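You operate a simulated robot arm through the tools that you are given. There is no shell and no other tool.

The job below is to be done with a simulated two-armed robot. You get a single attempt, and the scene is never put back.

JOB
Hold the small yellow lamp on the top of the wooden bench steady with one hand and press the push lens of the small yellow lamp to switch it on with the other.

Only the result counts: the job must be done as asked and must still hold three seconds after the hand-in. Knocking over, shifting, dropping, spilling or breaking anything else fails it.

ROBOT AND FRAMES
Two 7-joint arms with three-finger grippers on one trunk, on a base that moves. Base frame: it is fixed to the floor where the robot stands at the start and does not move with it; the origin is under the middle of the robot, x ahead of it, y to its left, z up; the surface under the hand at the start is at about z = 0.98. Units: m, degrees, N and s.
The left shoulder is at the start at [0.052, 0.126, 1.263], the right one opposite. With the tool pointing down near the work surface each hand reaches from about 0.32 to 0.82 m from the robot's upright axis, wherever it stands, measured 20 degrees to its own side. Places, roughly: push lens of the small yellow lamp [0.7, -0.1, 1.1]. Payload 2.94 kg a hand.
The tool frame of a hand sits at the grasp point between the pads (the TCP): z along the fingers, y along the line on which they close. The tips reach 0.03 m beyond it. The gripper opens to 0.128 m; its body begins 0.093 m behind the TCP.
Orientation is that of the tool frame in the base frame, as [roll, pitch, yaw] about the fixed x, y, z axes, in that order (R = Rz(yaw) Ry(pitch) Rx(roll)). With the fingers straight down and closing along the base's y, the tool's x points along the base's -x, its y along +y and its z along -z.

CONTROLS
- The arms move only by the tool arm_command. It takes "left_commands", "right_commands" or both (then of equal length, played together; a hand with none holds still); each is a list of rows, each a list of 3 entries, a list of its own where there are three numbers: the shift along the base's x, y, z in m, then the turn, a rotation vector about the base's x, y, z in degrees, then the finger opening in m, from 0 to 0.128. In form: [[[dx, dy, dz], [wx, wy, wz], jaw], ...]. A call has 1 to 20 rows; each row shifts and turns the commanded pose from where the row before left it. A row lasts 0.2 s, in which the tool goes at most 0.05 m and 8.6 degrees; a call with a longer step from one row to the next is refused whole, and so is a gripper value outside its range. A pose out of reach is approached as far as the arm can. The call stops where the force on the tool passes 40 N (or 10 N more than at its start, if that is more) or the arm is blocked; 0.2 s more then pass. The fingers move at their own pace (about 0.0842 m/s each) and stop on an object; they squeeze with about 33 N. The grip force told is the motor's: it shows also when the fingers shut on nothing. Time passes only in rows, and 0.2 s behind the last, so rows that do not move let the fingers close. It gives the time, the measured TCP pose, the force on the tool (base axes), the opening and the grip force at its end, in the units of the frame above (readings bear some noise), with the torque about the TCP (base axes, N m) and any sound that the robot's microphone picked up.
- Cameras (640 x 400 px; columns grow to the right, rows downward): "scene" is now at [0.1657, -0.0231, 1.4607]; the picture's right is [-0.28, -0.96, 0.00], its down [-0.29, 0.09, -0.95] and it looks along [0.91, -0.27, -0.30] (base axes); focal length 236 px, centre (320, 200). "left" rides on the left gripper at [0.069, 0.015, -0.12] in its tool frame; the picture's right is [-0.22, 0.98, 0.00], its down [-0.82, -0.18, -0.54] and it looks along [-0.53, -0.12, 0.84] (tool axes); focal length 251 px, centre (320, 200). "right" rides on the right gripper at [0.069, -0.015, -0.12] in its tool frame; the picture's right is [0.21, 0.98, 0.00], its down [-0.82, 0.18, -0.54] and it looks along [-0.53, 0.12, 0.84] (tool axes); focal length 251 px, centre (320, 200). There is no depth. A picture from a camera that has moved, and an enlarged one, comes with that camera's place and axes in the base frame and with its lens.
- camera(camera): a new picture of that camera. It takes no simulated time.
- raise_lower(by): moves the trunk up (or, below 0, down) by that many m; the arms and the scene camera ride with it, the base frame stays. It gives what a move gives, with no picture.
- drive_base(legs): drives the robot by 1 to 6 legs, each [ahead, left, turn to the left] in m, m and degrees, along the robot's own axes; the way and the turn of a leg run together, so that a leg with both is an arc; at most 1.5 m and 180 degrees a leg. The arms and the cameras ride along, it lands a little off, and it stops where it bumps. It gives what a move gives.
- head_to(pan, tilt): turns the head with the scene camera to pan (to the left, within 80 degrees either way) and tilt (down, from -29 to 69), counted from straight ahead of the robot (the tilt from the chest, where the trunk bows). It gives what a move gives.
- zoom(camera, box): a new picture of the part [left, top, right, bottom] of that camera's present view, enlarged. It takes no simulated time.
- sign_off(): hands the job in; it is judged then, once.

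Places have to be worked out from the pictures, the camera data and where the tool is seen. Open the grippers and draw the arms clear of the work before you hand the job in, unless the task says otherwise.

The tools are called after "Emit:" as a command line: name --argument value ..., lists and objects as JSON in quotes. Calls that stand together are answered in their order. arm_command: Moves the arms, as the interface text tells. Its arguments: {"type":"object","properties":{"left_commands":{"type":"array"},"right_commands":{"type":"array"}},"required":[]} The other tools are called the same way: raise_lower (by) moves the trunk up or down; drive_base (legs) drives the base; head_to (pan, tilt) turns the head that bears the scene camera; camera (camera) takes a picture; zoom (camera, box) takes an enlarged picture of a part of a camera's view; sign_off () hands the job in.

At the start:

```text
clock: 0.0
left_tool_pos: [0.4043, 0.0826, 1.3926]
left_tcp_rot: [-179.8, 0.1, -179.9]
left_force: [1.0, 0.4, -1.2]
left_wrist_torque: [-0.02, -0.01, -0.03]
left_gripper_width: 0.1278
left_grasp_force: 0.0
right_tool_pos: [0.3334, -0.2413, 1.3903]
right_tcp_rot: [180.0, 0.0, -180.0]
right_force: [0.3, 0.3, 0.4]
right_wrist_torque: [0.01, 0.04, -0.02]
right_gripper_width: 0.1282
right_grasp_force: 0.1
trunk travel left (down, up): [-0.475, 0.072]
robot x, y, heading: [-0.0001, -0.0, -0.2]
head pan, tilt (commanded): [-16.3, 17.8]
```

scene: 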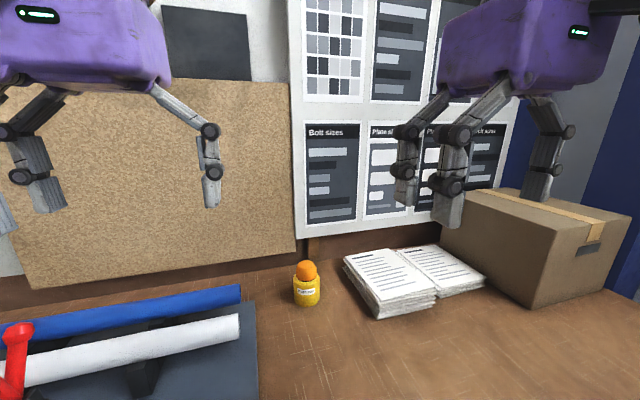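
right: 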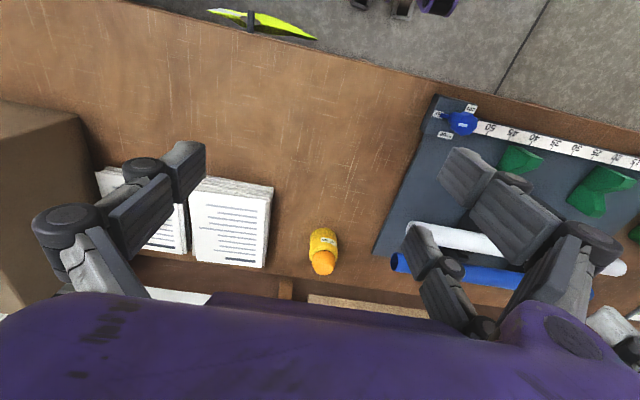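
left: 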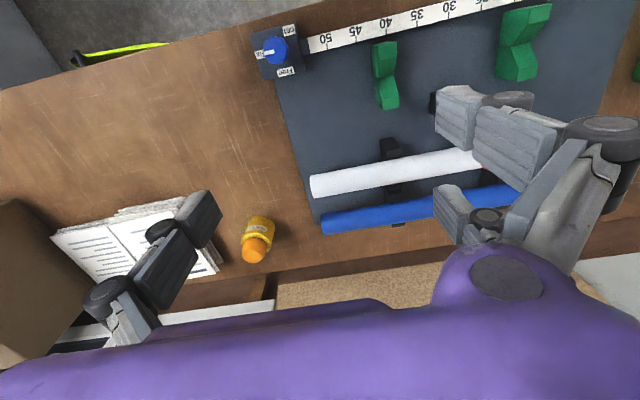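

The lamp shows near the middle of the scene picture; from the rays I judge it at about x 0.70, y -0.14, standing on the bench at z 0.98. I zoom in to see its shape and size better.

Emit:
zoom --camera "scene" --box '[256, 240, 356, 320]'

Emit:
zoom --camera "right" --box '[272, 210, 372, 290]'

Emit:
zoom --camera "left" --box '[206, 200, 306, 280]'

```text
5.00 times, centred on (306, 280) of scene
camera zoom: at [0.1657, -0.0231, 1.4607], right [-0.28, -0.96, 0.0], down [-0.29, 0.09, -0.95], along [0.91, -0.27, -0.3], focal length 1182 px, centre (390, -200)
```

zoom: 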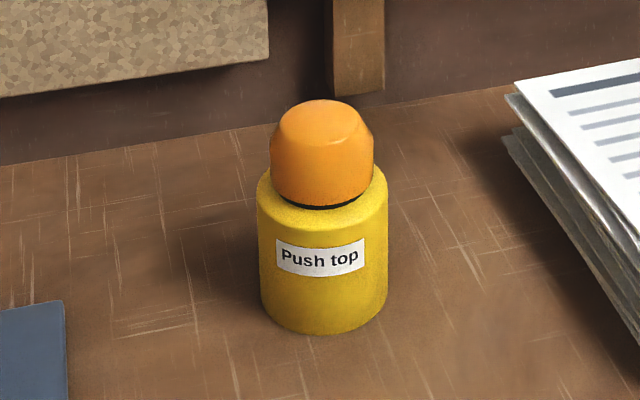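

```text
5.00 times, centred on (322, 250) of right
camera zoom: at [0.2643, -0.2571, 1.5105], right [-0.21, 0.98, 0.0], down [0.82, 0.18, 0.54], along [0.53, 0.12, -0.84], focal length 1257 px, centre (310, -50)
```

zoom: 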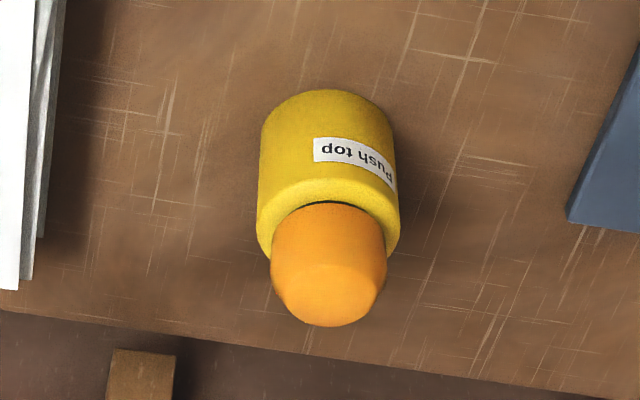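

```text
5.00 times, centred on (256, 240) of left
camera zoom: at [0.337, 0.0997, 1.5131], right [0.21, 0.98, 0.0], down [0.82, -0.18, 0.54], along [0.53, -0.12, -0.84], focal length 1257 px, centre (640, 0)
```

zoom: 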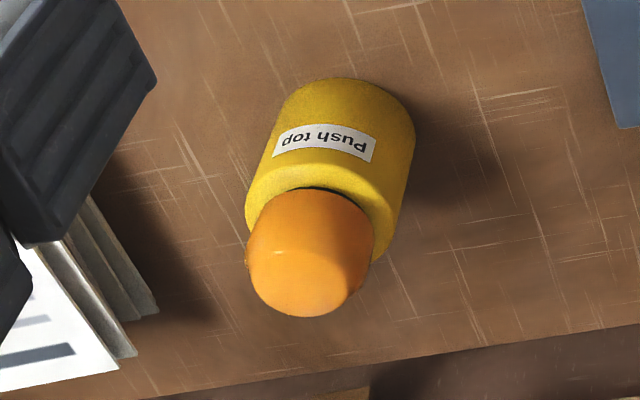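

The three views agree on a lens top centre near [0.72, -0.147, 1.093], with a body about 7 cm wide and 7 cm tall under it. Before planning the side grip I look closely at the finger shapes in both hand cameras.

Emit:
zoom --camera "left" --box '[400, 60, 640, 260]'

Emit:
zoom --camera "right" --box '[0, 100, 240, 300]'

Emit:
zoom --camera "scene" --box '[360, 0, 600, 240]'

```text
2.00 times, centred on (520, 160) of left
camera zoom: at [0.337, 0.0997, 1.5131], right [0.21, 0.98, 0.0], down [0.82, -0.18, 0.54], along [0.53, -0.12, -0.84], focal length 503 px, centre (-80, 280)
```

zoom: 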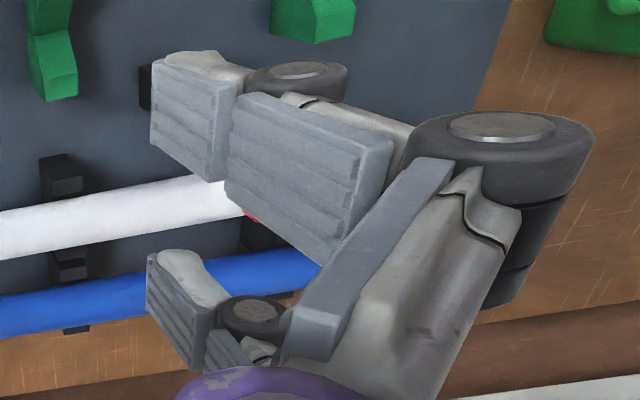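

```text
2.00 times, centred on (120, 200) of right
camera zoom: at [0.2643, -0.2571, 1.5105], right [-0.21, 0.98, 0.0], down [0.82, 0.18, 0.54], along [0.53, 0.12, -0.84], focal length 503 px, centre (720, 200)
```

zoom: 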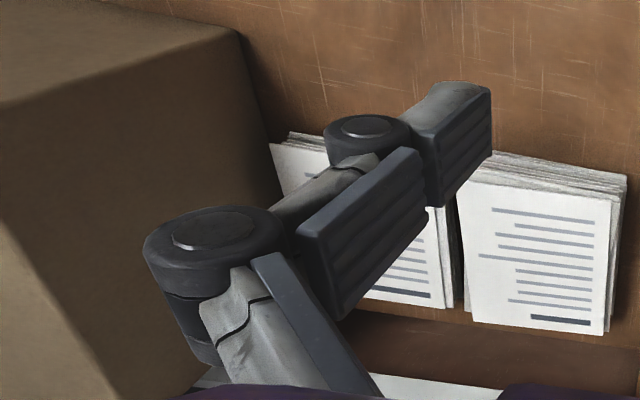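

```text
1.67 times, centred on (480, 120) of scene
camera zoom: at [0.1657, -0.0231, 1.4607], right [-0.28, -0.96, 0.0], down [-0.29, 0.09, -0.95], along [0.91, -0.27, -0.3], focal length 394 px, centre (53, 333)
```

zoom: 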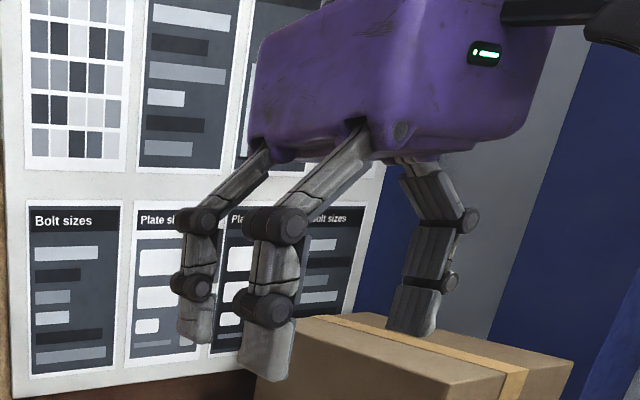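

The grippers have two fingers on their +y side, about ±0.033 m apart in tool x, and one opposite, so I plan a tilted left-hand grip on the body that leaves the lens open from above for the right hand. First I yaw the left hand and move it part of the way toward the lamp, high above everything.

Emit:
arm_command --left_commands '[[[0.03, -0.015, 0], [0, 0, -7.6], 0.128], [[0.03, -0.015, 0], [0, 0, -7.6], 0.128], [[0.03, -0.015, 0], [0, 0, -7.6], 0.128], [[0.03, -0.015, 0], [0, 0, -7.6], 0.128], [[0.03, -0.015, 0], [0, 0, -7.6], 0.128], [[0.03, -0.015, 0], [0, 0, -7.6], 0.128], [[0.03, -0.015, 0], [0, 0, -7.6], 0.128]]'

Emit:
head_to --pan -12 --tilt 32

Emit:
camera --camera "scene"

Emit:
camera --camera "left"

```text
clock: 1.6
left_tool_pos: [0.5762, -0.0284, 1.3744]
left_tcp_rot: [180.0, 0.2, 127.0]
left_force: [-0.9, 0.2, 0.8]
left_wrist_torque: [0.02, 0.01, 0.0]
left_gripper_width: 0.1275
left_grasp_force: 0.0
left hand out of reach, approached as far as the arm can: row 7
right_tool_pos: [0.3338, -0.243, 1.3913]
right_tcp_rot: [180.0, 0.1, -179.9]
right_force: [0.4, 0.4, -0.6]
right_wrist_torque: [0.01, 0.02, 0.02]
right_gripper_width: 0.1281
right_grasp_force: 0.0
trunk travel left (down, up): [-0.475, 0.072]
robot x, y, heading: [-0.0033, 0.0032, 0.0]
head pan, tilt (commanded): [-16.3, 17.8]
```

```text
clock: 2.4
left_tool_pos: [0.5758, -0.0273, 1.3748]
left_tcp_rot: [180.0, 0.3, 127.1]
left_force: [0.1, 0.3, 0.1]
left_wrist_torque: [0.02, -0.03, -0.01]
left_gripper_width: 0.1283
left_grasp_force: 0.0
right_tool_pos: [0.3334, -0.2431, 1.391]
right_tcp_rot: [180.0, 0.0, 180.0]
right_force: [1.4, -0.5, 0.8]
right_wrist_torque: [0.0, 0.02, -0.02]
right_gripper_width: 0.128
right_grasp_force: 0.1
trunk travel left (down, up): [-0.475, 0.072]
robot x, y, heading: [-0.0016, -0.0033, 0.3]
head pan, tilt (commanded): [-12.0, 32.0]
```

```text
taken
camera scene: at [0.1636, -0.0154, 1.4379], right [-0.21, -0.98, 0.0], down [-0.52, 0.11, -0.85], along [0.83, -0.18, -0.53], focal length 236 px, centre (320, 200)
```

scene: 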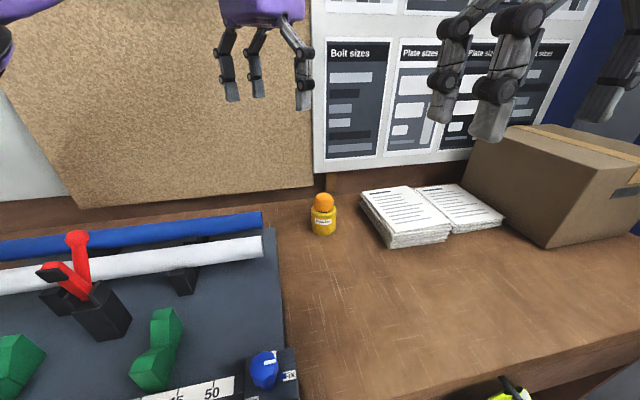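

```text
taken
camera left: at [0.5464, 0.0385, 1.4951], right [0.91, 0.42, 0.0], down [0.35, -0.76, 0.54], along [0.23, -0.49, -0.84], focal length 251 px, centre (320, 200)
```

left: 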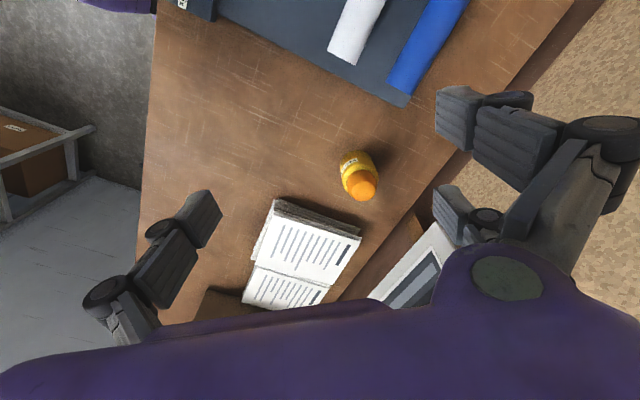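

The arm nearly reached its limit there because the tool was high; lower down it will have more reach. I refine the lamp's position from this closer, more overhead left view.

Emit:
zoom --camera "left" --box '[310, 135, 410, 215]'

Emit:
zoom --camera "scene" --box '[273, 175, 373, 255]'

```text
5.00 times, centred on (360, 175) of left
camera zoom: at [0.5464, 0.0385, 1.4951], right [0.91, 0.42, 0.0], down [0.35, -0.76, 0.54], along [0.23, -0.49, -0.84], focal length 1257 px, centre (120, 325)
```

zoom: 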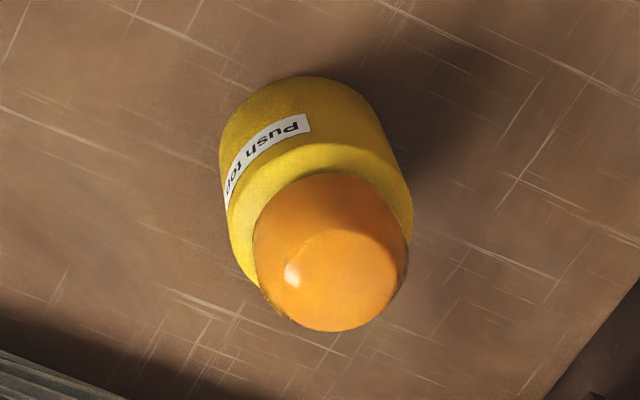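

```text
5.00 times, centred on (323, 215) of scene
camera zoom: at [0.1636, -0.0154, 1.4379], right [-0.21, -0.98, 0.0], down [-0.52, 0.11, -0.85], along [0.83, -0.18, -0.53], focal length 1182 px, centre (305, 125)
```

zoom: 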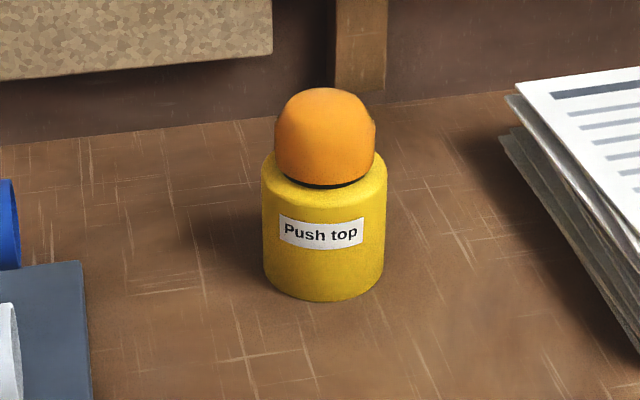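

The refined lamp axis is about (0.722, -0.146), body radius about 0.037, body top about 1.052 and lens top about 1.093. Now I tilt the left tool 35° toward the lamp while lowering it to mid height.

Emit:
arm_command --left_commands '[[[0, 0, -0.035], [-5.6, -4.2, 0], 0.128], [[0, 0, -0.035], [-5.6, -4.2, 0], 0.128], [[0, 0, -0.035], [-5.6, -4.2, 0], 0.128], [[0, 0, -0.035], [-5.6, -4.2, 0], 0.128], [[0, 0, -0.035], [-5.6, -4.2, 0], 0.128], [[0, 0, 0], [0, 0, 0], 0.128]]'

Emit:
camera --camera "scene"

Emit:
camera --camera "left"

```text
clock: 3.8
left_tool_pos: [0.5716, -0.0286, 1.1978]
left_tcp_rot: [180.0, 35.1, 126.8]
left_force: [-0.9, 0.5, -0.2]
left_wrist_torque: [0.01, -0.03, 0.0]
left_gripper_width: 0.1277
left_grasp_force: 0.0
right_tool_pos: [0.3336, -0.2434, 1.3922]
right_tcp_rot: [179.8, 0.1, -180.0]
right_force: [0.0, -0.1, -0.8]
right_wrist_torque: [0.07, 0.0, -0.01]
right_gripper_width: 0.1283
right_grasp_force: 0.1
trunk travel left (down, up): [-0.475, 0.072]
robot x, y, heading: [-0.0004, -0.0006, -0.0]
head pan, tilt (commanded): [-12.0, 32.0]
```

```text
taken
camera scene: at [0.1634, -0.0163, 1.4379], right [-0.21, -0.98, 0.0], down [-0.52, 0.11, -0.85], along [0.83, -0.18, -0.53], focal length 236 px, centre (320, 200)
```

scene: 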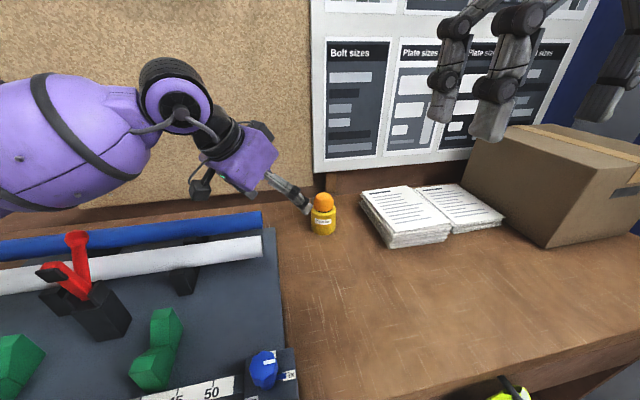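

```text
taken
camera left: at [0.5095, 0.0837, 1.2566], right [0.89, 0.44, 0.12], down [0.07, -0.4, 0.91], along [0.46, -0.8, -0.38], focal length 251 px, centre (320, 200)
```

left: 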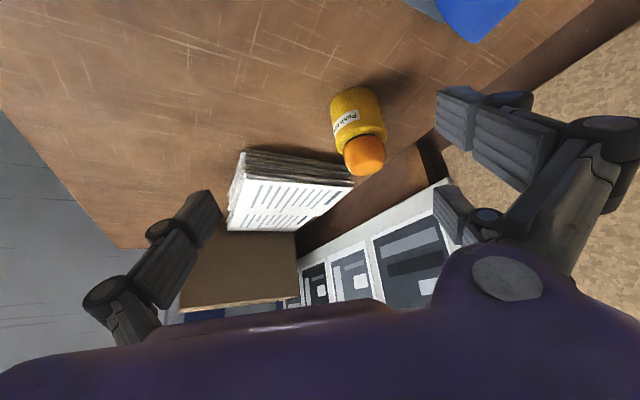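

The left tool is tilted as wanted at (0.572, -0.029, 1.198). I bring it to a pre-grasp point about 13 cm back along the tool axis, in line with the lamp.

Emit:
arm_command --left_commands '[[[0.0335, -0.0168, -0.018], [0, 0, 0], 0.128], [[0.0335, -0.0168, -0.018], [0, 0, 0], 0.128], [[0.0335, -0.0168, -0.018], [0, 0, 0], 0.128], [[0, 0, 0], [0, 0, 0], 0.128]]'

Emit:
camera --camera "left"

Emit:
camera --camera "scene"

Emit:
camera --camera "right"

```text
clock: 4.8
left_tool_pos: [0.6753, -0.0763, 1.1424]
left_tcp_rot: [-179.9, 35.2, 126.9]
left_force: [0.2, -0.3, -0.2]
left_wrist_torque: [0.03, 0.01, 0.02]
left_gripper_width: 0.1281
left_grasp_force: 0.1
right_tool_pos: [0.334, -0.2415, 1.3909]
right_tcp_rot: [180.0, 0.0, -180.0]
right_force: [-0.7, 0.7, -0.8]
right_wrist_torque: [0.03, 0.0, 0.01]
right_gripper_width: 0.128
right_grasp_force: 0.0
trunk travel left (down, up): [-0.475, 0.072]
robot x, y, heading: [-0.0002, -0.0017, 0.1]
head pan, tilt (commanded): [-12.0, 32.0]
```

```text
taken
camera left: at [0.6134, 0.0351, 1.2015], right [0.89, 0.44, 0.12], down [0.07, -0.4, 0.91], along [0.46, -0.8, -0.39], focal length 251 px, centre (320, 200)
```

left: 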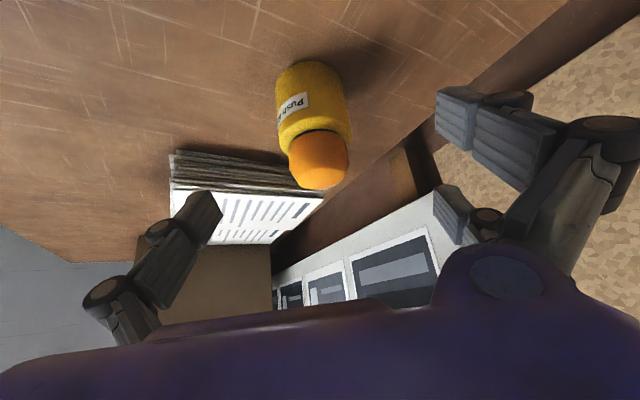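

```text
taken
camera scene: at [0.1632, -0.0152, 1.4379], right [-0.21, -0.98, 0.0], down [-0.52, 0.11, -0.85], along [0.83, -0.18, -0.53], focal length 236 px, centre (320, 200)
```

scene: 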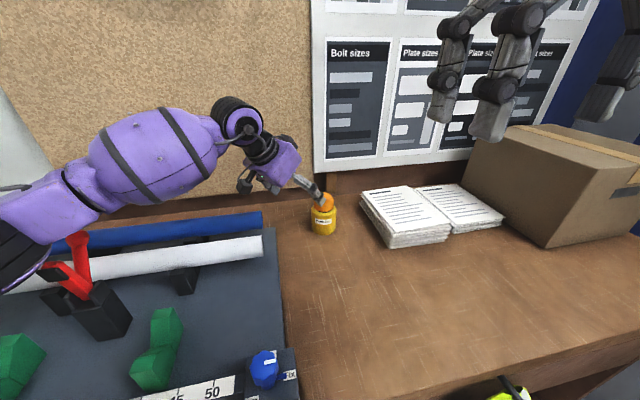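

```text
taken
camera right: at [0.2638, -0.2567, 1.5107], right [-0.21, 0.98, 0.0], down [0.82, 0.18, 0.54], along [0.53, 0.12, -0.84], focal length 251 px, centre (320, 200)
```

right: 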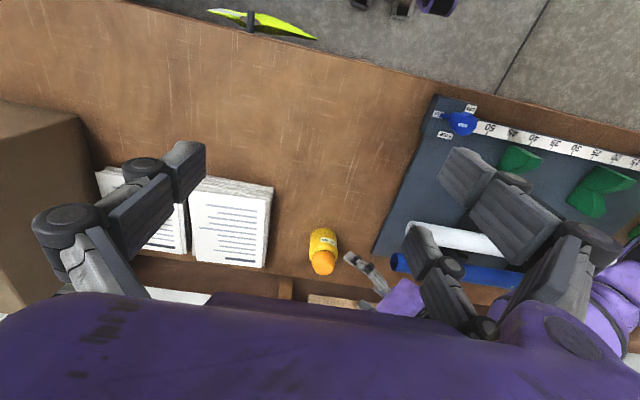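

I zoom the left view to check that the lamp is centred between the open fingers.

Emit:
zoom --camera "left" --box '[240, 40, 400, 200]'

Emit:
zoom --camera "scene" --box '[230, 120, 370, 240]'

Emit:
zoom --camera "right" --box '[290, 210, 410, 310]'

```text
2.50 times, centred on (320, 120) of left
camera zoom: at [0.6134, 0.0351, 1.2015], right [0.89, 0.44, 0.12], down [0.07, -0.4, 0.91], along [0.46, -0.8, -0.39], focal length 629 px, centre (320, 400)
```

zoom: 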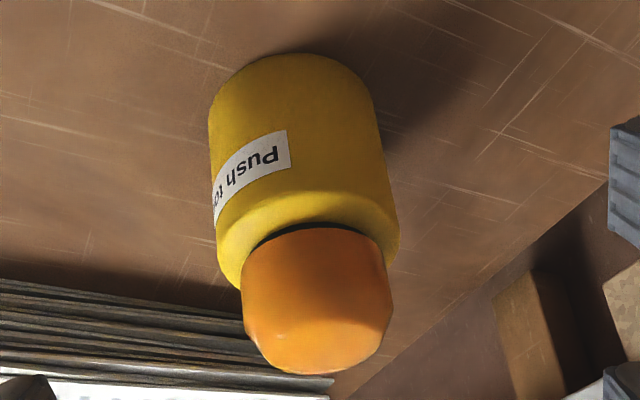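

```text
3.33 times, centred on (300, 180) of scene
camera zoom: at [0.1632, -0.0152, 1.4379], right [-0.21, -0.98, 0.0], down [-0.52, 0.11, -0.85], along [0.83, -0.18, -0.53], focal length 788 px, centre (387, 267)
```

zoom: 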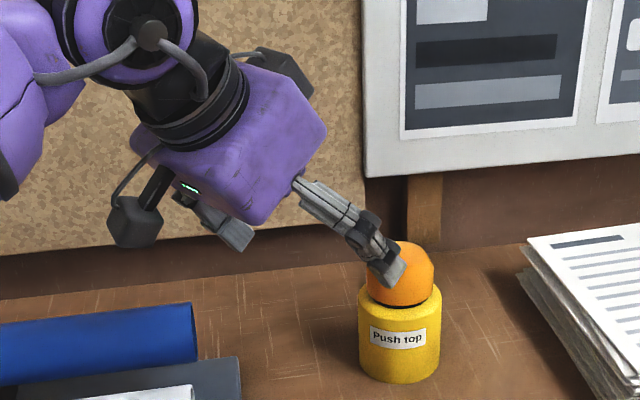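

```text
4.00 times, centred on (350, 260) of right
camera zoom: at [0.2638, -0.2567, 1.5107], right [-0.21, 0.98, 0.0], down [0.82, 0.18, 0.54], along [0.53, 0.12, -0.84], focal length 1006 px, centre (200, -40)
```

zoom: 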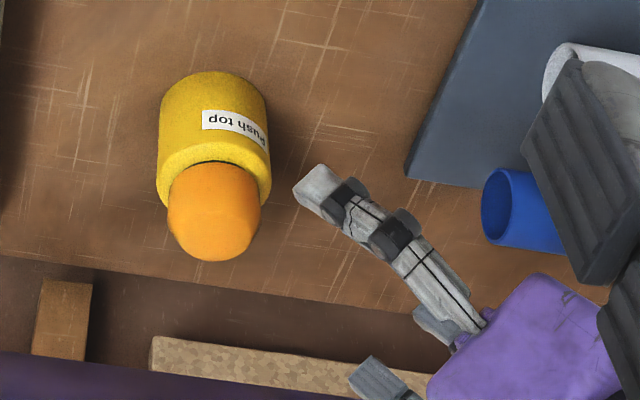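

The lamp sits centred between the fingers, and I notice a block on the gripper's upper side that would overhang the lens, so I steepen the left tilt to 45° for more room above. Then I advance most of the way along the tool axis.

Emit:
arm_command --left_commands '[[[-0.004, 0.0015, -0.0115], [-4, -3, 0], 0.128], [[-0.004, 0.0015, -0.0115], [-4, -3, 0], 0.128], [[0.0106, -0.0142, -0.0177], [0, 0, 0], 0.128], [[0.0106, -0.0142, -0.0177], [0, 0, 0], 0.128], [[0.0106, -0.0142, -0.0177], [0, 0, 0], 0.128], [[0, 0, 0], [0, 0, 0], 0.128]]'

Emit:
camera --camera "left"

Emit:
zoom --camera "scene" --box '[230, 120, 370, 240]'

Emit:
zoom --camera "right" --box '[290, 210, 410, 310]'

```text
clock: 6.2
left_tool_pos: [0.6932, -0.118, 1.0719]
left_tcp_rot: [179.6, 45.2, 126.5]
left_force: [-0.2, 0.1, 0.2]
left_wrist_torque: [0.0, 0.0, 0.01]
left_gripper_width: 0.128
left_grasp_force: 0.0
right_tool_pos: [0.3262, -0.2438, 1.3928]
right_tcp_rot: [179.9, 0.4, 180.0]
right_force: [-0.3, 0.7, -0.7]
right_wrist_torque: [-0.01, -0.02, -0.01]
right_gripper_width: 0.1282
right_grasp_force: 0.0
trunk travel left (down, up): [-0.475, 0.072]
robot x, y, heading: [-0.0006, 0.0041, 0.1]
head pan, tilt (commanded): [-12.0, 32.0]
```

```text
taken
camera left: at [0.6262, -0.001, 1.1077], right [0.87, 0.46, 0.16], down [-0.03, -0.27, 0.96], along [0.49, -0.85, -0.22], focal length 251 px, centre (320, 200)
```

left: 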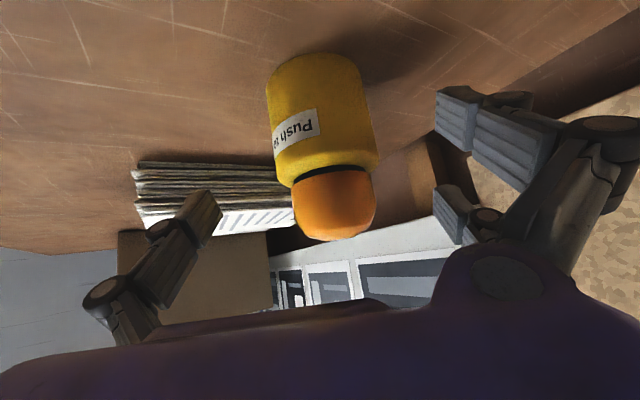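

```text
3.33 times, centred on (300, 180) of scene
camera zoom: at [0.1552, -0.0163, 1.4389], right [-0.21, -0.98, 0.0], down [-0.51, 0.11, -0.85], along [0.83, -0.18, -0.53], focal length 788 px, centre (387, 267)
```

zoom: 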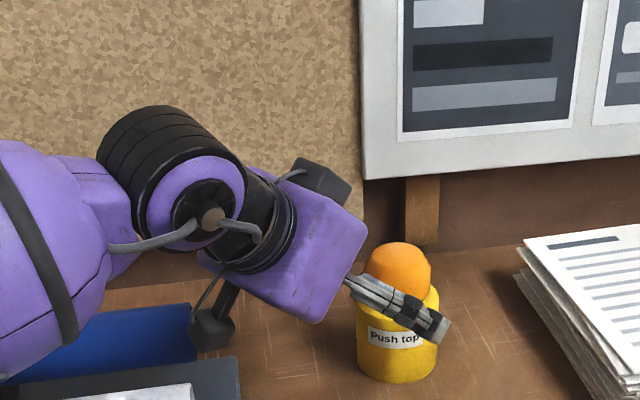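

```text
4.00 times, centred on (350, 260) of right
camera zoom: at [0.2553, -0.258, 1.5121], right [-0.21, 0.98, 0.0], down [0.82, 0.18, 0.55], along [0.53, 0.12, -0.84], focal length 1006 px, centre (200, -40)
```

zoom: 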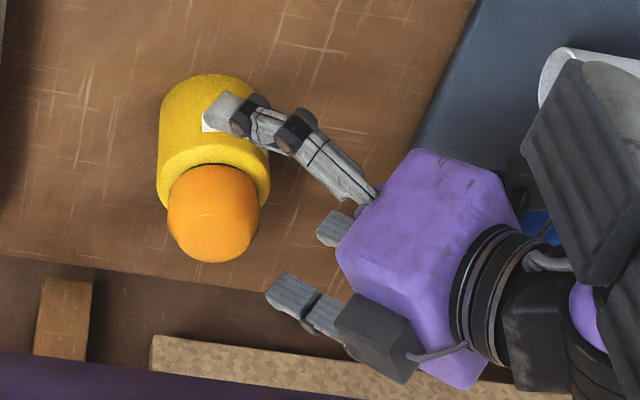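

The lamp is still untouched and sits about 4–5 mm toward the tool's +y from centre, so I correct for that as I go in to the grasp depth at about (0.718, -0.141, 1.034), without closing yet.

Emit:
arm_command --left_commands '[[[0.0083, -0.0077, -0.0127], [0, 0, 0], 0.128], [[0.0083, -0.0077, -0.0127], [0, 0, 0], 0.128], [[0.0082, -0.0076, -0.0126], [0, 0, 0], 0.128], [[0, 0, 0], [0, 0, 0], 0.128]]'

Emit:
camera --camera "left"

Emit:
zoom --camera "scene" --box '[230, 120, 370, 240]'

Emit:
zoom --camera "right" --box '[290, 210, 410, 310]'

```text
clock: 7.2
left_tool_pos: [0.7156, -0.1414, 1.0326]
left_tcp_rot: [179.8, 45.1, 126.6]
left_force: [0.5, -0.2, 0.0]
left_wrist_torque: [0.02, -0.01, 0.03]
left_gripper_width: 0.1283
left_grasp_force: 0.1
right_tool_pos: [0.3266, -0.2424, 1.392]
right_tcp_rot: [-179.9, 0.3, 180.0]
right_force: [-0.3, 0.1, 0.4]
right_wrist_torque: [0.04, -0.03, 0.02]
right_gripper_width: 0.1281
right_grasp_force: 0.1
trunk travel left (down, up): [-0.475, 0.072]
robot x, y, heading: [-0.0008, -0.0015, 0.0]
head pan, tilt (commanded): [-12.0, 32.0]
```

```text
taken
camera left: at [0.6491, -0.0229, 1.0678], right [0.87, 0.46, 0.15], down [-0.03, -0.27, 0.96], along [0.49, -0.85, -0.22], focal length 251 px, centre (320, 200)
```

left: 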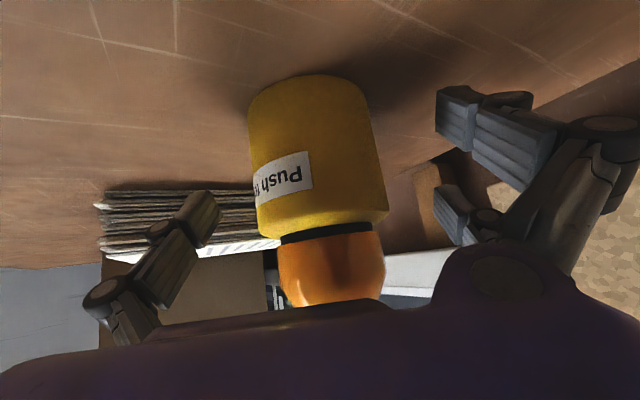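

```text
3.33 times, centred on (300, 180) of scene
camera zoom: at [0.1551, -0.0153, 1.4384], right [-0.21, -0.98, 0.0], down [-0.51, 0.11, -0.85], along [0.83, -0.18, -0.52], focal length 788 px, centre (387, 267)
```

zoom: 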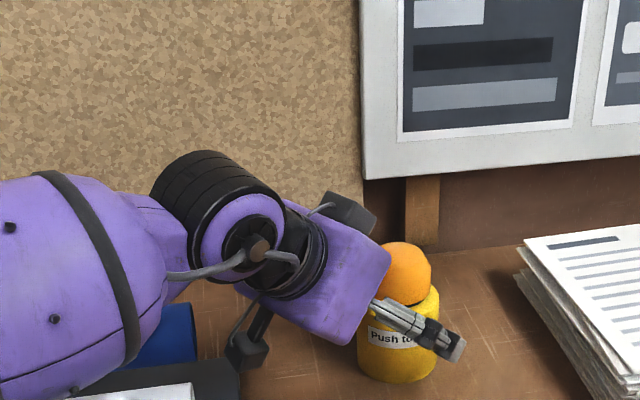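

```text
4.00 times, centred on (350, 260) of right
camera zoom: at [0.2552, -0.2569, 1.5116], right [-0.21, 0.98, 0.0], down [0.82, 0.18, 0.55], along [0.53, 0.12, -0.84], focal length 1006 px, centre (200, -40)
```

zoom: 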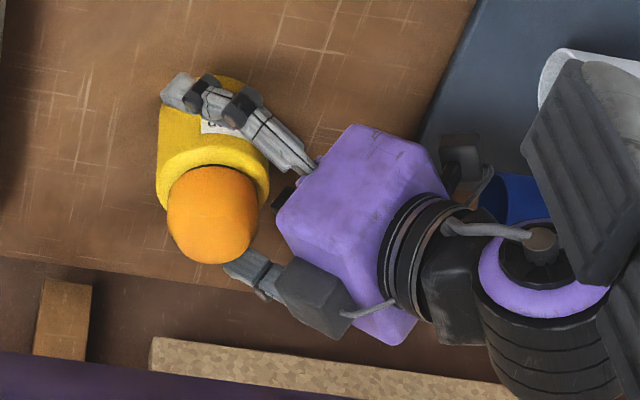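

The left hand is at (0.716, -0.141, 1.033) with the lamp centred to within about 2 mm and no contact force. I close gently in steps to just above the body's width and look.

Emit:
arm_command --left_commands '[[[0, 0, 0], [0, 0, 0], 0.11], [[0, 0, 0], [0, 0, 0], 0.1], [[0, 0, 0], [0, 0, 0], 0.09], [[0, 0, 0], [0, 0, 0], 0.082], [[0, 0, 0], [0, 0, 0], 0.082]]'

Emit:
camera --camera "left"

Emit:
zoom --camera "scene" --box '[260, 160, 360, 240]'

Emit:
zoom --camera "right" --box '[300, 210, 380, 290]'

```text
clock: 8.4
left_tool_pos: [0.7176, -0.1415, 1.0334]
left_tcp_rot: [179.8, 45.1, 126.7]
left_force: [0.2, -0.2, 0.0]
left_wrist_torque: [0.02, -0.01, 0.04]
left_gripper_width: 0.0822
left_grasp_force: 0.0
right_tool_pos: [0.326, -0.2445, 1.3933]
right_tcp_rot: [179.9, 0.3, -180.0]
right_force: [0.1, 0.1, 0.2]
right_wrist_torque: [0.02, -0.01, -0.01]
right_gripper_width: 0.128
right_grasp_force: 0.1
trunk travel left (down, up): [-0.475, 0.072]
robot x, y, heading: [0.0006, -0.001, 0.2]
head pan, tilt (commanded): [-12.0, 32.0]
```

```text
taken
camera left: at [0.6506, -0.0234, 1.069], right [0.87, 0.46, 0.15], down [-0.03, -0.27, 0.96], along [0.49, -0.85, -0.22], focal length 251 px, centre (320, 200)
```

left: 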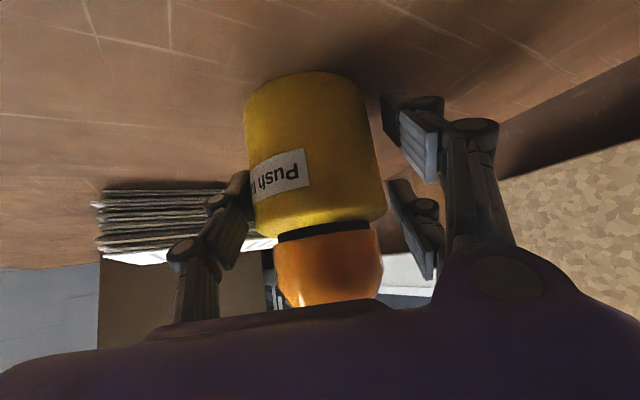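

```text
5.00 times, centred on (310, 200) of scene
camera zoom: at [0.1564, -0.0171, 1.4386], right [-0.21, -0.98, 0.0], down [-0.51, 0.11, -0.85], along [0.83, -0.18, -0.53], focal length 1182 px, centre (370, 200)
```

zoom: 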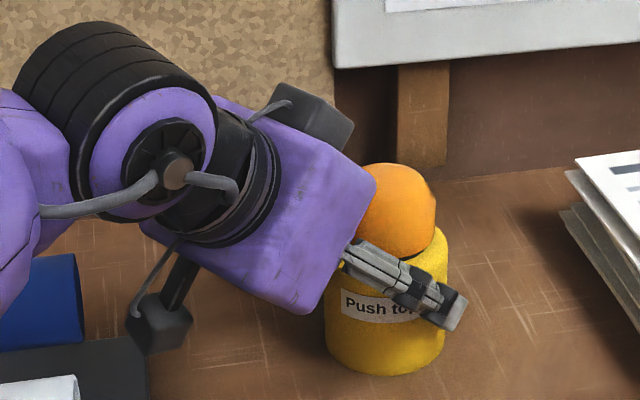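

```text
5.00 times, centred on (340, 250) of right
camera zoom: at [0.2566, -0.2587, 1.5114], right [-0.21, 0.98, 0.0], down [0.82, 0.18, 0.55], along [0.53, 0.12, -0.84], focal length 1257 px, centre (220, -50)
```

zoom: 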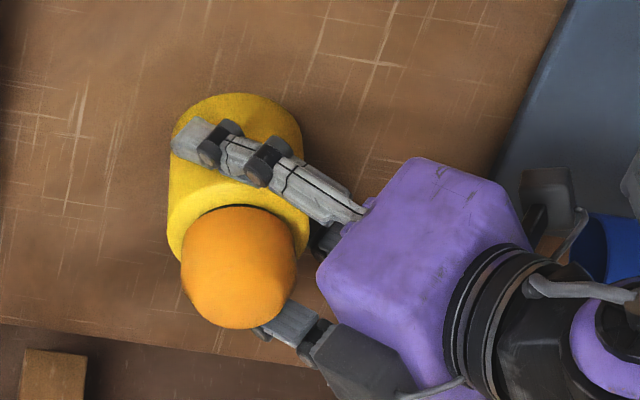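

At 0.082 opening all three fingers flank the body with small, even gaps and the upper finger overlaps the body top below the lens. I close onto the body now.

Emit:
arm_command --left_commands '[[[0, 0, 0], [0, 0, 0], 0.078], [[0, 0, 0], [0, 0, 0], 0.074], [[0, 0, 0], [0, 0, 0], 0.07], [[0, 0, 0], [0, 0, 0], 0.066]]'

Emit:
camera --camera "left"

Emit:
zoom --camera "scene" --box '[260, 160, 360, 240]'

Emit:
zoom --camera "right" --box '[300, 210, 380, 290]'

```text
clock: 9.4
left_tool_pos: [0.7192, -0.1417, 1.035]
left_tcp_rot: [179.5, 45.1, 126.6]
left_force: [-0.2, 0.6, 0.5]
left_wrist_torque: [-0.09, 0.02, -0.04]
left_gripper_width: 0.0711
left_grasp_force: 32.6
right_tool_pos: [0.3273, -0.2455, 1.3933]
right_tcp_rot: [179.9, 0.3, 179.9]
right_force: [0.9, 0.2, 0.0]
right_wrist_torque: [-0.01, 0.01, 0.02]
right_gripper_width: 0.128
right_grasp_force: 0.0
trunk travel left (down, up): [-0.475, 0.072]
robot x, y, heading: [0.001, 0.0028, -0.2]
head pan, tilt (commanded): [-12.0, 32.0]
```

```text
taken
camera left: at [0.6513, -0.0235, 1.0701], right [0.87, 0.46, 0.16], down [-0.03, -0.27, 0.96], along [0.49, -0.84, -0.22], focal length 251 px, centre (320, 200)
```

left: 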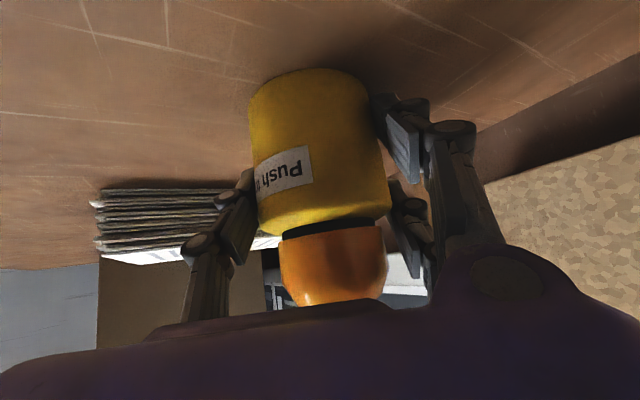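

```text
5.00 times, centred on (310, 200) of scene
camera zoom: at [0.1566, -0.0178, 1.4387], right [-0.21, -0.98, 0.0], down [-0.51, 0.11, -0.85], along [0.83, -0.18, -0.53], focal length 1182 px, centre (370, 200)
```

zoom: 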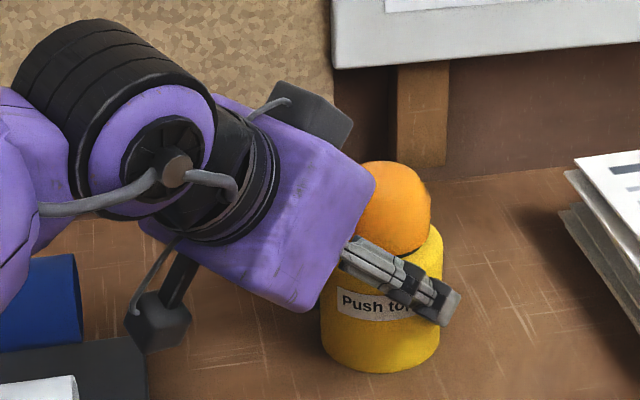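

```text
5.00 times, centred on (340, 250) of right
camera zoom: at [0.2568, -0.2595, 1.5115], right [-0.21, 0.98, 0.0], down [0.82, 0.18, 0.55], along [0.53, 0.12, -0.84], focal length 1257 px, centre (220, -50)
```

zoom: 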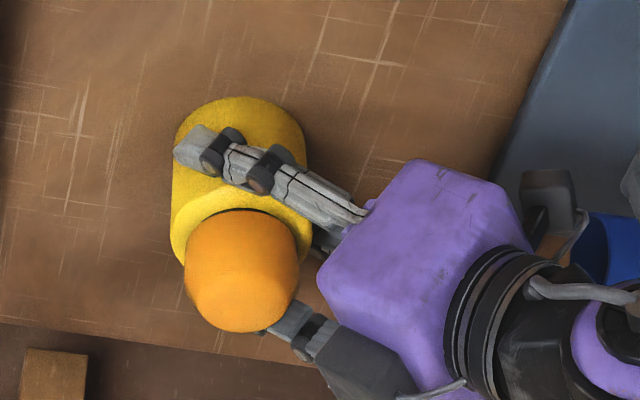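

The left hand now holds the body firmly (opening 0.071, grip 32.6 N) and the lamp stands upright, moved only a millimetre or two. Next I close the right hand and tilt it 45° so it leans to the right, bringing it to a staging point right of the lamp.

Emit:
arm_command --right_commands '[[[0.035, -0.016, -0.01], [7.5, 0, 0], 0.05], [[0.035, -0.016, -0.01], [7.5, 0, 0], 0.0], [[0.035, -0.016, -0.01], [7.5, 0, 0], 0.0], [[0.035, -0.016, -0.01], [7.5, 0, 0], 0.0], [[0.035, -0.016, -0.01], [7.5, 0, 0], 0.0], [[0.035, -0.016, -0.01], [7.5, 0, 0], 0.0], [[0, 0, 0], [0, 0, 0], 0.0]]'

Emit:
camera --camera "right"

Emit:
camera --camera "scene"

```text
clock: 11.0
left_tool_pos: [0.7188, -0.1429, 1.0342]
left_tcp_rot: [179.5, 45.1, 126.5]
left_force: [-0.4, -0.2, 0.0]
left_wrist_torque: [0.04, 0.01, 0.01]
left_gripper_width: 0.0714
left_grasp_force: 33.0
right_tool_pos: [0.5388, -0.3403, 1.3346]
right_tcp_rot: [134.8, 0.4, -180.0]
right_force: [0.1, 1.2, -0.4]
right_wrist_torque: [-0.05, -0.04, 0.0]
right_gripper_width: 0.0
right_grasp_force: 3.2
trunk travel left (down, up): [-0.475, 0.072]
robot x, y, heading: [0.0029, -0.0031, 0.0]
head pan, tilt (commanded): [-12.0, 32.0]
```

```text
taken
camera right: at [0.4691, -0.4352, 1.4065], right [-0.22, 0.69, 0.69], down [0.82, -0.26, 0.52], along [0.53, 0.68, -0.51], focal length 251 px, centre (320, 200)
```

right: 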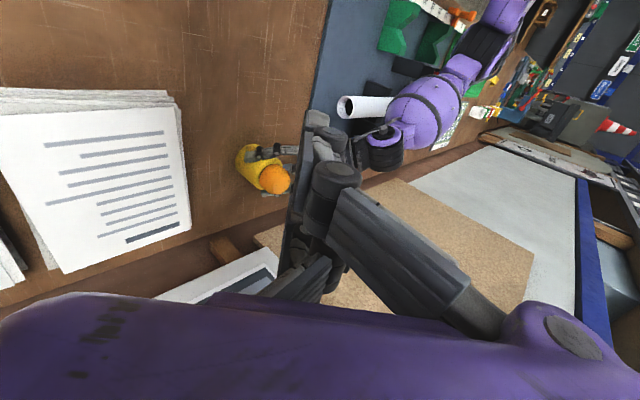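

```text
taken
camera scene: at [0.1565, -0.0181, 1.4388], right [-0.21, -0.98, 0.0], down [-0.51, 0.11, -0.85], along [0.83, -0.18, -0.53], focal length 236 px, centre (320, 200)
```

scene: 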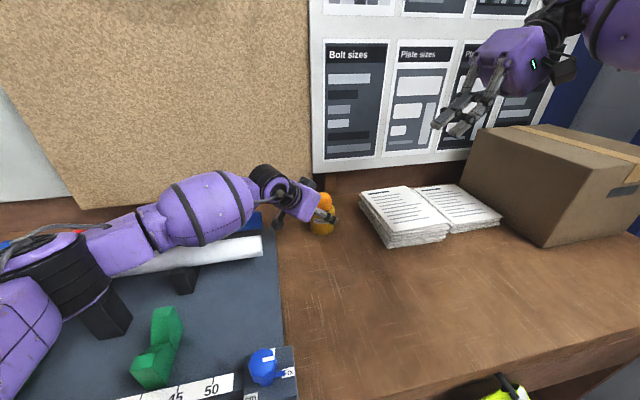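

Emit:
zoom --camera "right" --box '[220, 80, 480, 310]'

Emit:
zoom --camera "scene" --box '[420, 10, 600, 150]'

```text
1.74 times, centred on (350, 195) of right
camera zoom: at [0.4691, -0.4352, 1.4065], right [-0.22, 0.69, 0.69], down [0.82, -0.26, 0.52], along [0.53, 0.68, -0.51], focal length 437 px, centre (268, 209)
```

zoom: 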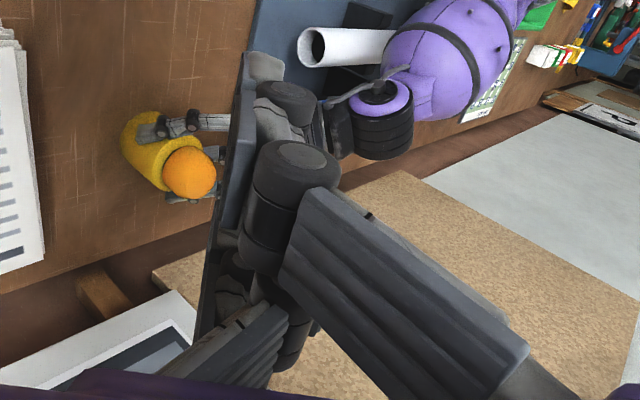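

```text
2.86 times, centred on (510, 80) of scene
camera zoom: at [0.1565, -0.0181, 1.4388], right [-0.21, -0.98, 0.0], down [-0.51, 0.11, -0.85], along [0.83, -0.18, -0.53], focal length 675 px, centre (-223, 543)
```

zoom: 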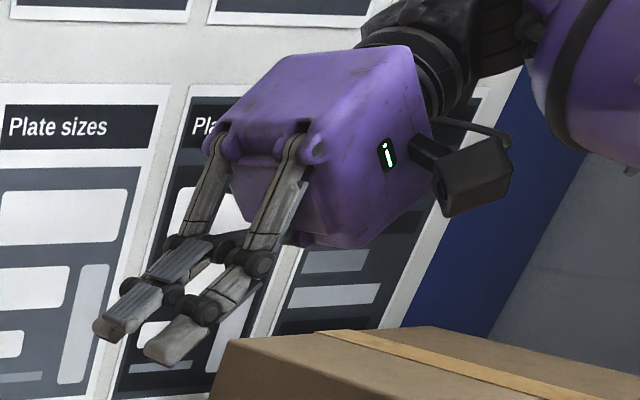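

The grip holds and the right hand is at (0.539, -0.340, 1.335). The closed fingers seem to interleave, so I zoom in on their tips to see which one would touch the lens first.

Emit:
zoom --camera "scene" --box '[425, 70, 505, 145]'

Emit:
zoom --camera "right" --box '[270, 100, 370, 200]'

```text
5.33 times, centred on (465, 108) of scene
camera zoom: at [0.1565, -0.0181, 1.4388], right [-0.21, -0.98, 0.0], down [-0.51, 0.11, -0.85], along [0.83, -0.18, -0.53], focal length 1260 px, centre (-453, 693)
```

zoom: 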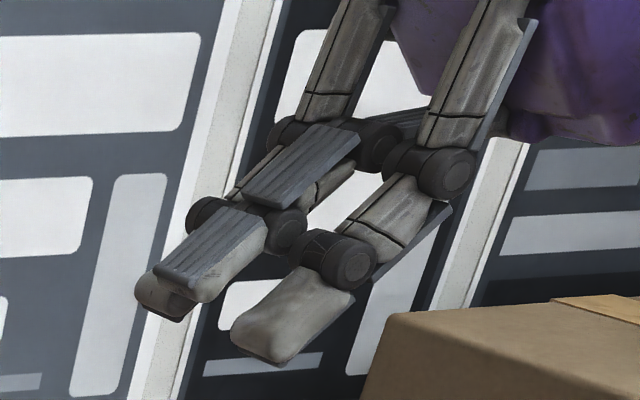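

```text
4.00 times, centred on (320, 150) of right
camera zoom: at [0.4691, -0.4352, 1.4065], right [-0.22, 0.69, 0.69], down [0.82, -0.26, 0.52], along [0.53, 0.68, -0.51], focal length 1006 px, centre (320, 400)
```

zoom: 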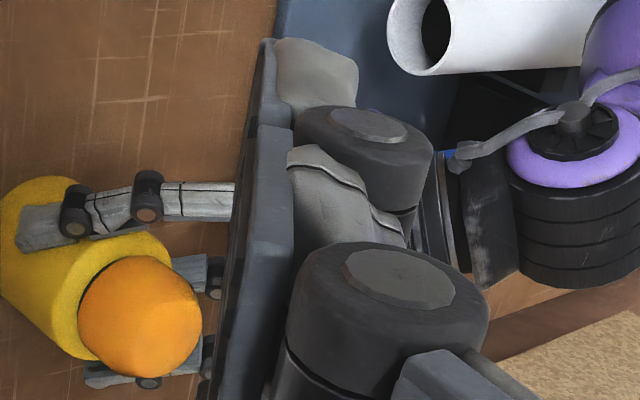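

When closed, the three fingers lie side by side as a thin slab, which gives good clearance for pressing at this tilt. I bring the right hand to a point up and to the right of the lens, still well clear of the left hand.

Emit:
arm_command --right_commands '[[[0.029, 0.016, -0.02], [0, 0, 0], 0.0], [[0.029, 0.016, -0.02], [0, 0, 0], 0.0], [[0.029, 0.016, -0.02], [0, 0, 0], 0.0], [[0.029, 0.016, -0.02], [0, 0, 0], 0.0], [[0.029, 0.016, -0.02], [0, 0, 0], 0.0], [[0.029, 0.016, -0.02], [0, 0, 0], 0.0], [[0, 0, 0], [0, 0, 0], 0.0]]'

Emit:
camera --camera "right"

Emit:
camera --camera "scene"

Emit:
zoom --camera "scene" --box '[270, 90, 430, 240]'

```text
clock: 12.6
left_tool_pos: [0.7183, -0.1421, 1.0338]
left_tcp_rot: [179.7, 45.1, 126.5]
left_force: [0.8, 2.9, 7.4]
left_wrist_torque: [-0.16, 0.22, -0.06]
left_gripper_width: 0.0712
left_grasp_force: 33.1
right_tool_pos: [0.6506, -0.2395, 1.2283]
right_tcp_rot: [134.8, 0.4, 179.7]
right_force: [0.6, 0.8, 0.0]
right_wrist_torque: [0.02, 0.01, -0.01]
right_gripper_width: 0.0
right_grasp_force: 3.3
right hand out of reach, approached as far as the arm can: row 4, 5, 6
trunk travel left (down, up): [-0.475, 0.072]
robot x, y, heading: [0.0014, -0.0012, -0.1]
head pan, tilt (commanded): [-12.0, 32.0]
```

```text
taken
camera right: at [0.5803, -0.3338, 1.3003], right [-0.22, 0.69, 0.69], down [0.82, -0.26, 0.52], along [0.53, 0.68, -0.51], focal length 251 px, centre (320, 200)
```

right: 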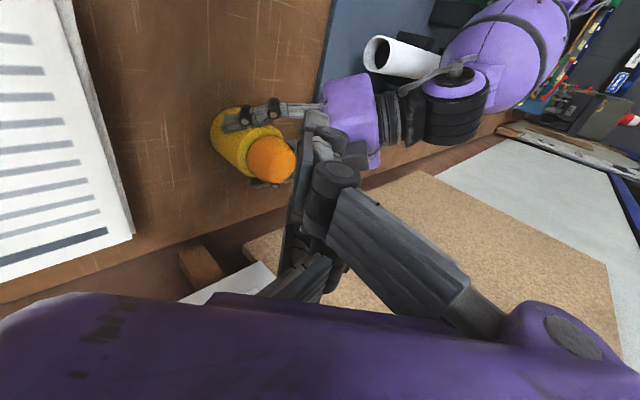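

```text
taken
camera scene: at [0.1568, -0.0187, 1.4386], right [-0.21, -0.98, 0.0], down [-0.51, 0.11, -0.85], along [0.83, -0.18, -0.53], focal length 236 px, centre (320, 200)
```

scene: 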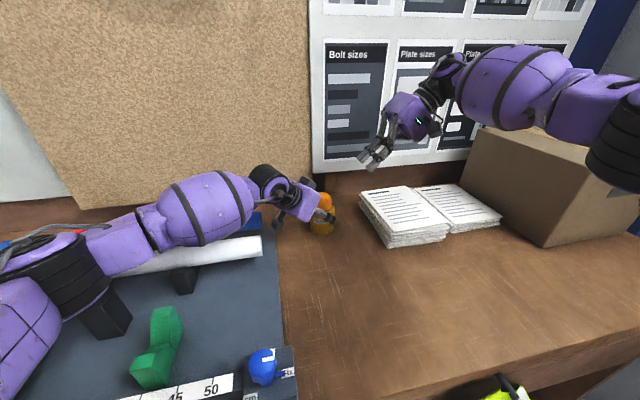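

```text
2.67 times, centred on (350, 165) of scene
camera zoom: at [0.1568, -0.0187, 1.4386], right [-0.21, -0.98, 0.0], down [-0.51, 0.11, -0.85], along [0.83, -0.18, -0.53], focal length 630 px, centre (240, 293)
```

zoom: 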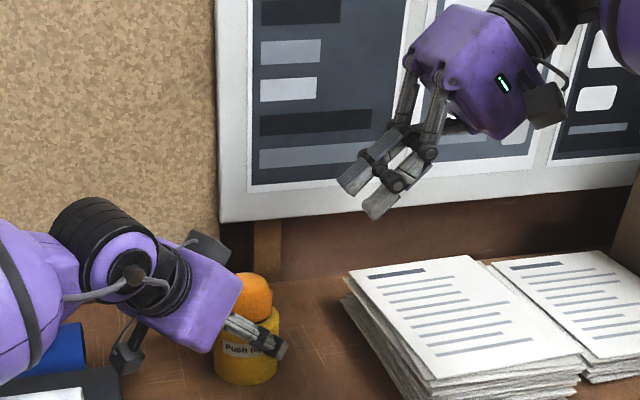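

The right arm ran out of reach at that height, so I yaw it by 8.6° to bring its wrist nearer the shoulder and move lower toward a point just right of and above the lens.

Emit:
arm_command --right_commands '[[[0.0, 0.0, -0.01], [0, 0, -8.5], 0.0], [[0.0174, 0.0124, -0.0133], [0, 0, 0], 0.0], [[0.0174, 0.0124, -0.0133], [0, 0, 0], 0.0], [[0.0174, 0.0124, -0.0133], [0, 0, 0], 0.0], [[0.0174, 0.0124, -0.0133], [0, 0, 0], 0.0], [[0, 0, 0], [0, 0, 0], 0.0]]'

Emit:
camera --camera "right"

Emit:
zoom --camera "scene" --box '[270, 110, 410, 240]'

Emit:
camera --camera "left"

```text
clock: 14.0
left_tool_pos: [0.7181, -0.1406, 1.0334]
left_tcp_rot: [179.7, 45.1, 126.6]
left_force: [1.0, 0.3, 10.2]
left_wrist_torque: [-0.35, 0.14, 0.01]
left_gripper_width: 0.0715
left_grasp_force: 32.8
right_tool_pos: [0.6728, -0.2004, 1.1658]
right_tcp_rot: [134.8, 0.4, 171.4]
right_force: [-0.1, 0.9, -0.5]
right_wrist_torque: [-0.01, -0.01, 0.01]
right_gripper_width: 0.0002
right_grasp_force: 2.7
right hand out of reach, approached as far as the arm can: row 3, 4, 5
trunk travel left (down, up): [-0.475, 0.072]
robot x, y, heading: [0.0002, -0.002, -0.0]
head pan, tilt (commanded): [-12.0, 32.0]
```

```text
taken
camera right: at [0.589, -0.2843, 1.2385], right [-0.11, 0.71, 0.69], down [0.77, -0.38, 0.51], along [0.63, 0.59, -0.51], focal length 251 px, centre (320, 200)
```

right: 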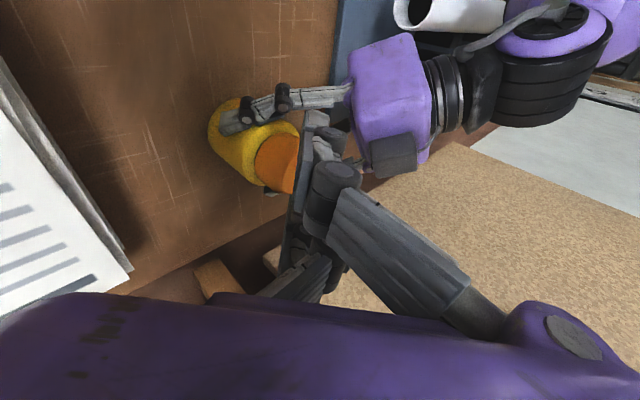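

```text
3.08 times, centred on (340, 175) of scene
camera zoom: at [0.1568, -0.0188, 1.4387], right [-0.21, -0.98, 0.0], down [-0.51, 0.11, -0.85], along [0.83, -0.18, -0.53], focal length 727 px, centre (258, 277)
```

zoom: 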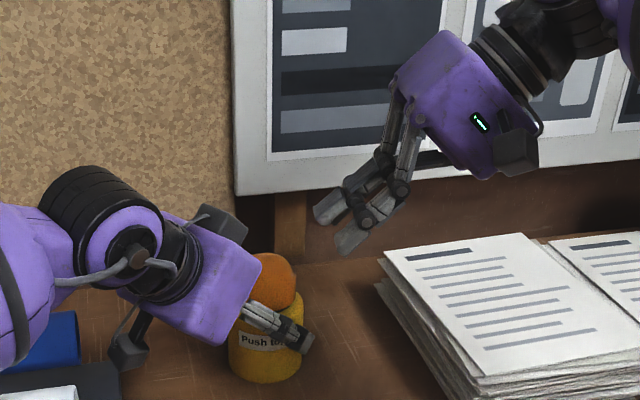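

```text
taken
camera left: at [0.6514, -0.0244, 1.07], right [0.87, 0.46, 0.16], down [-0.03, -0.27, 0.96], along [0.49, -0.84, -0.22], focal length 251 px, centre (320, 200)
```

left: 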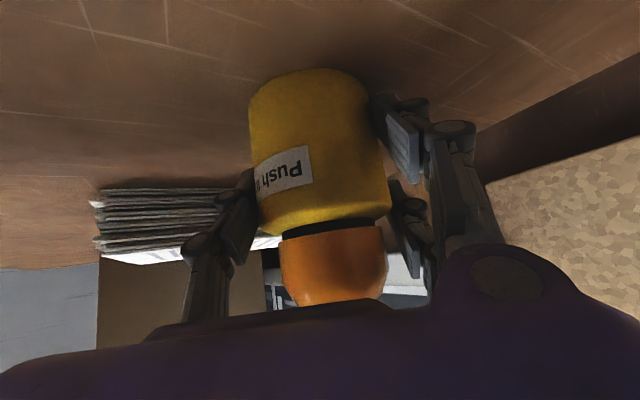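

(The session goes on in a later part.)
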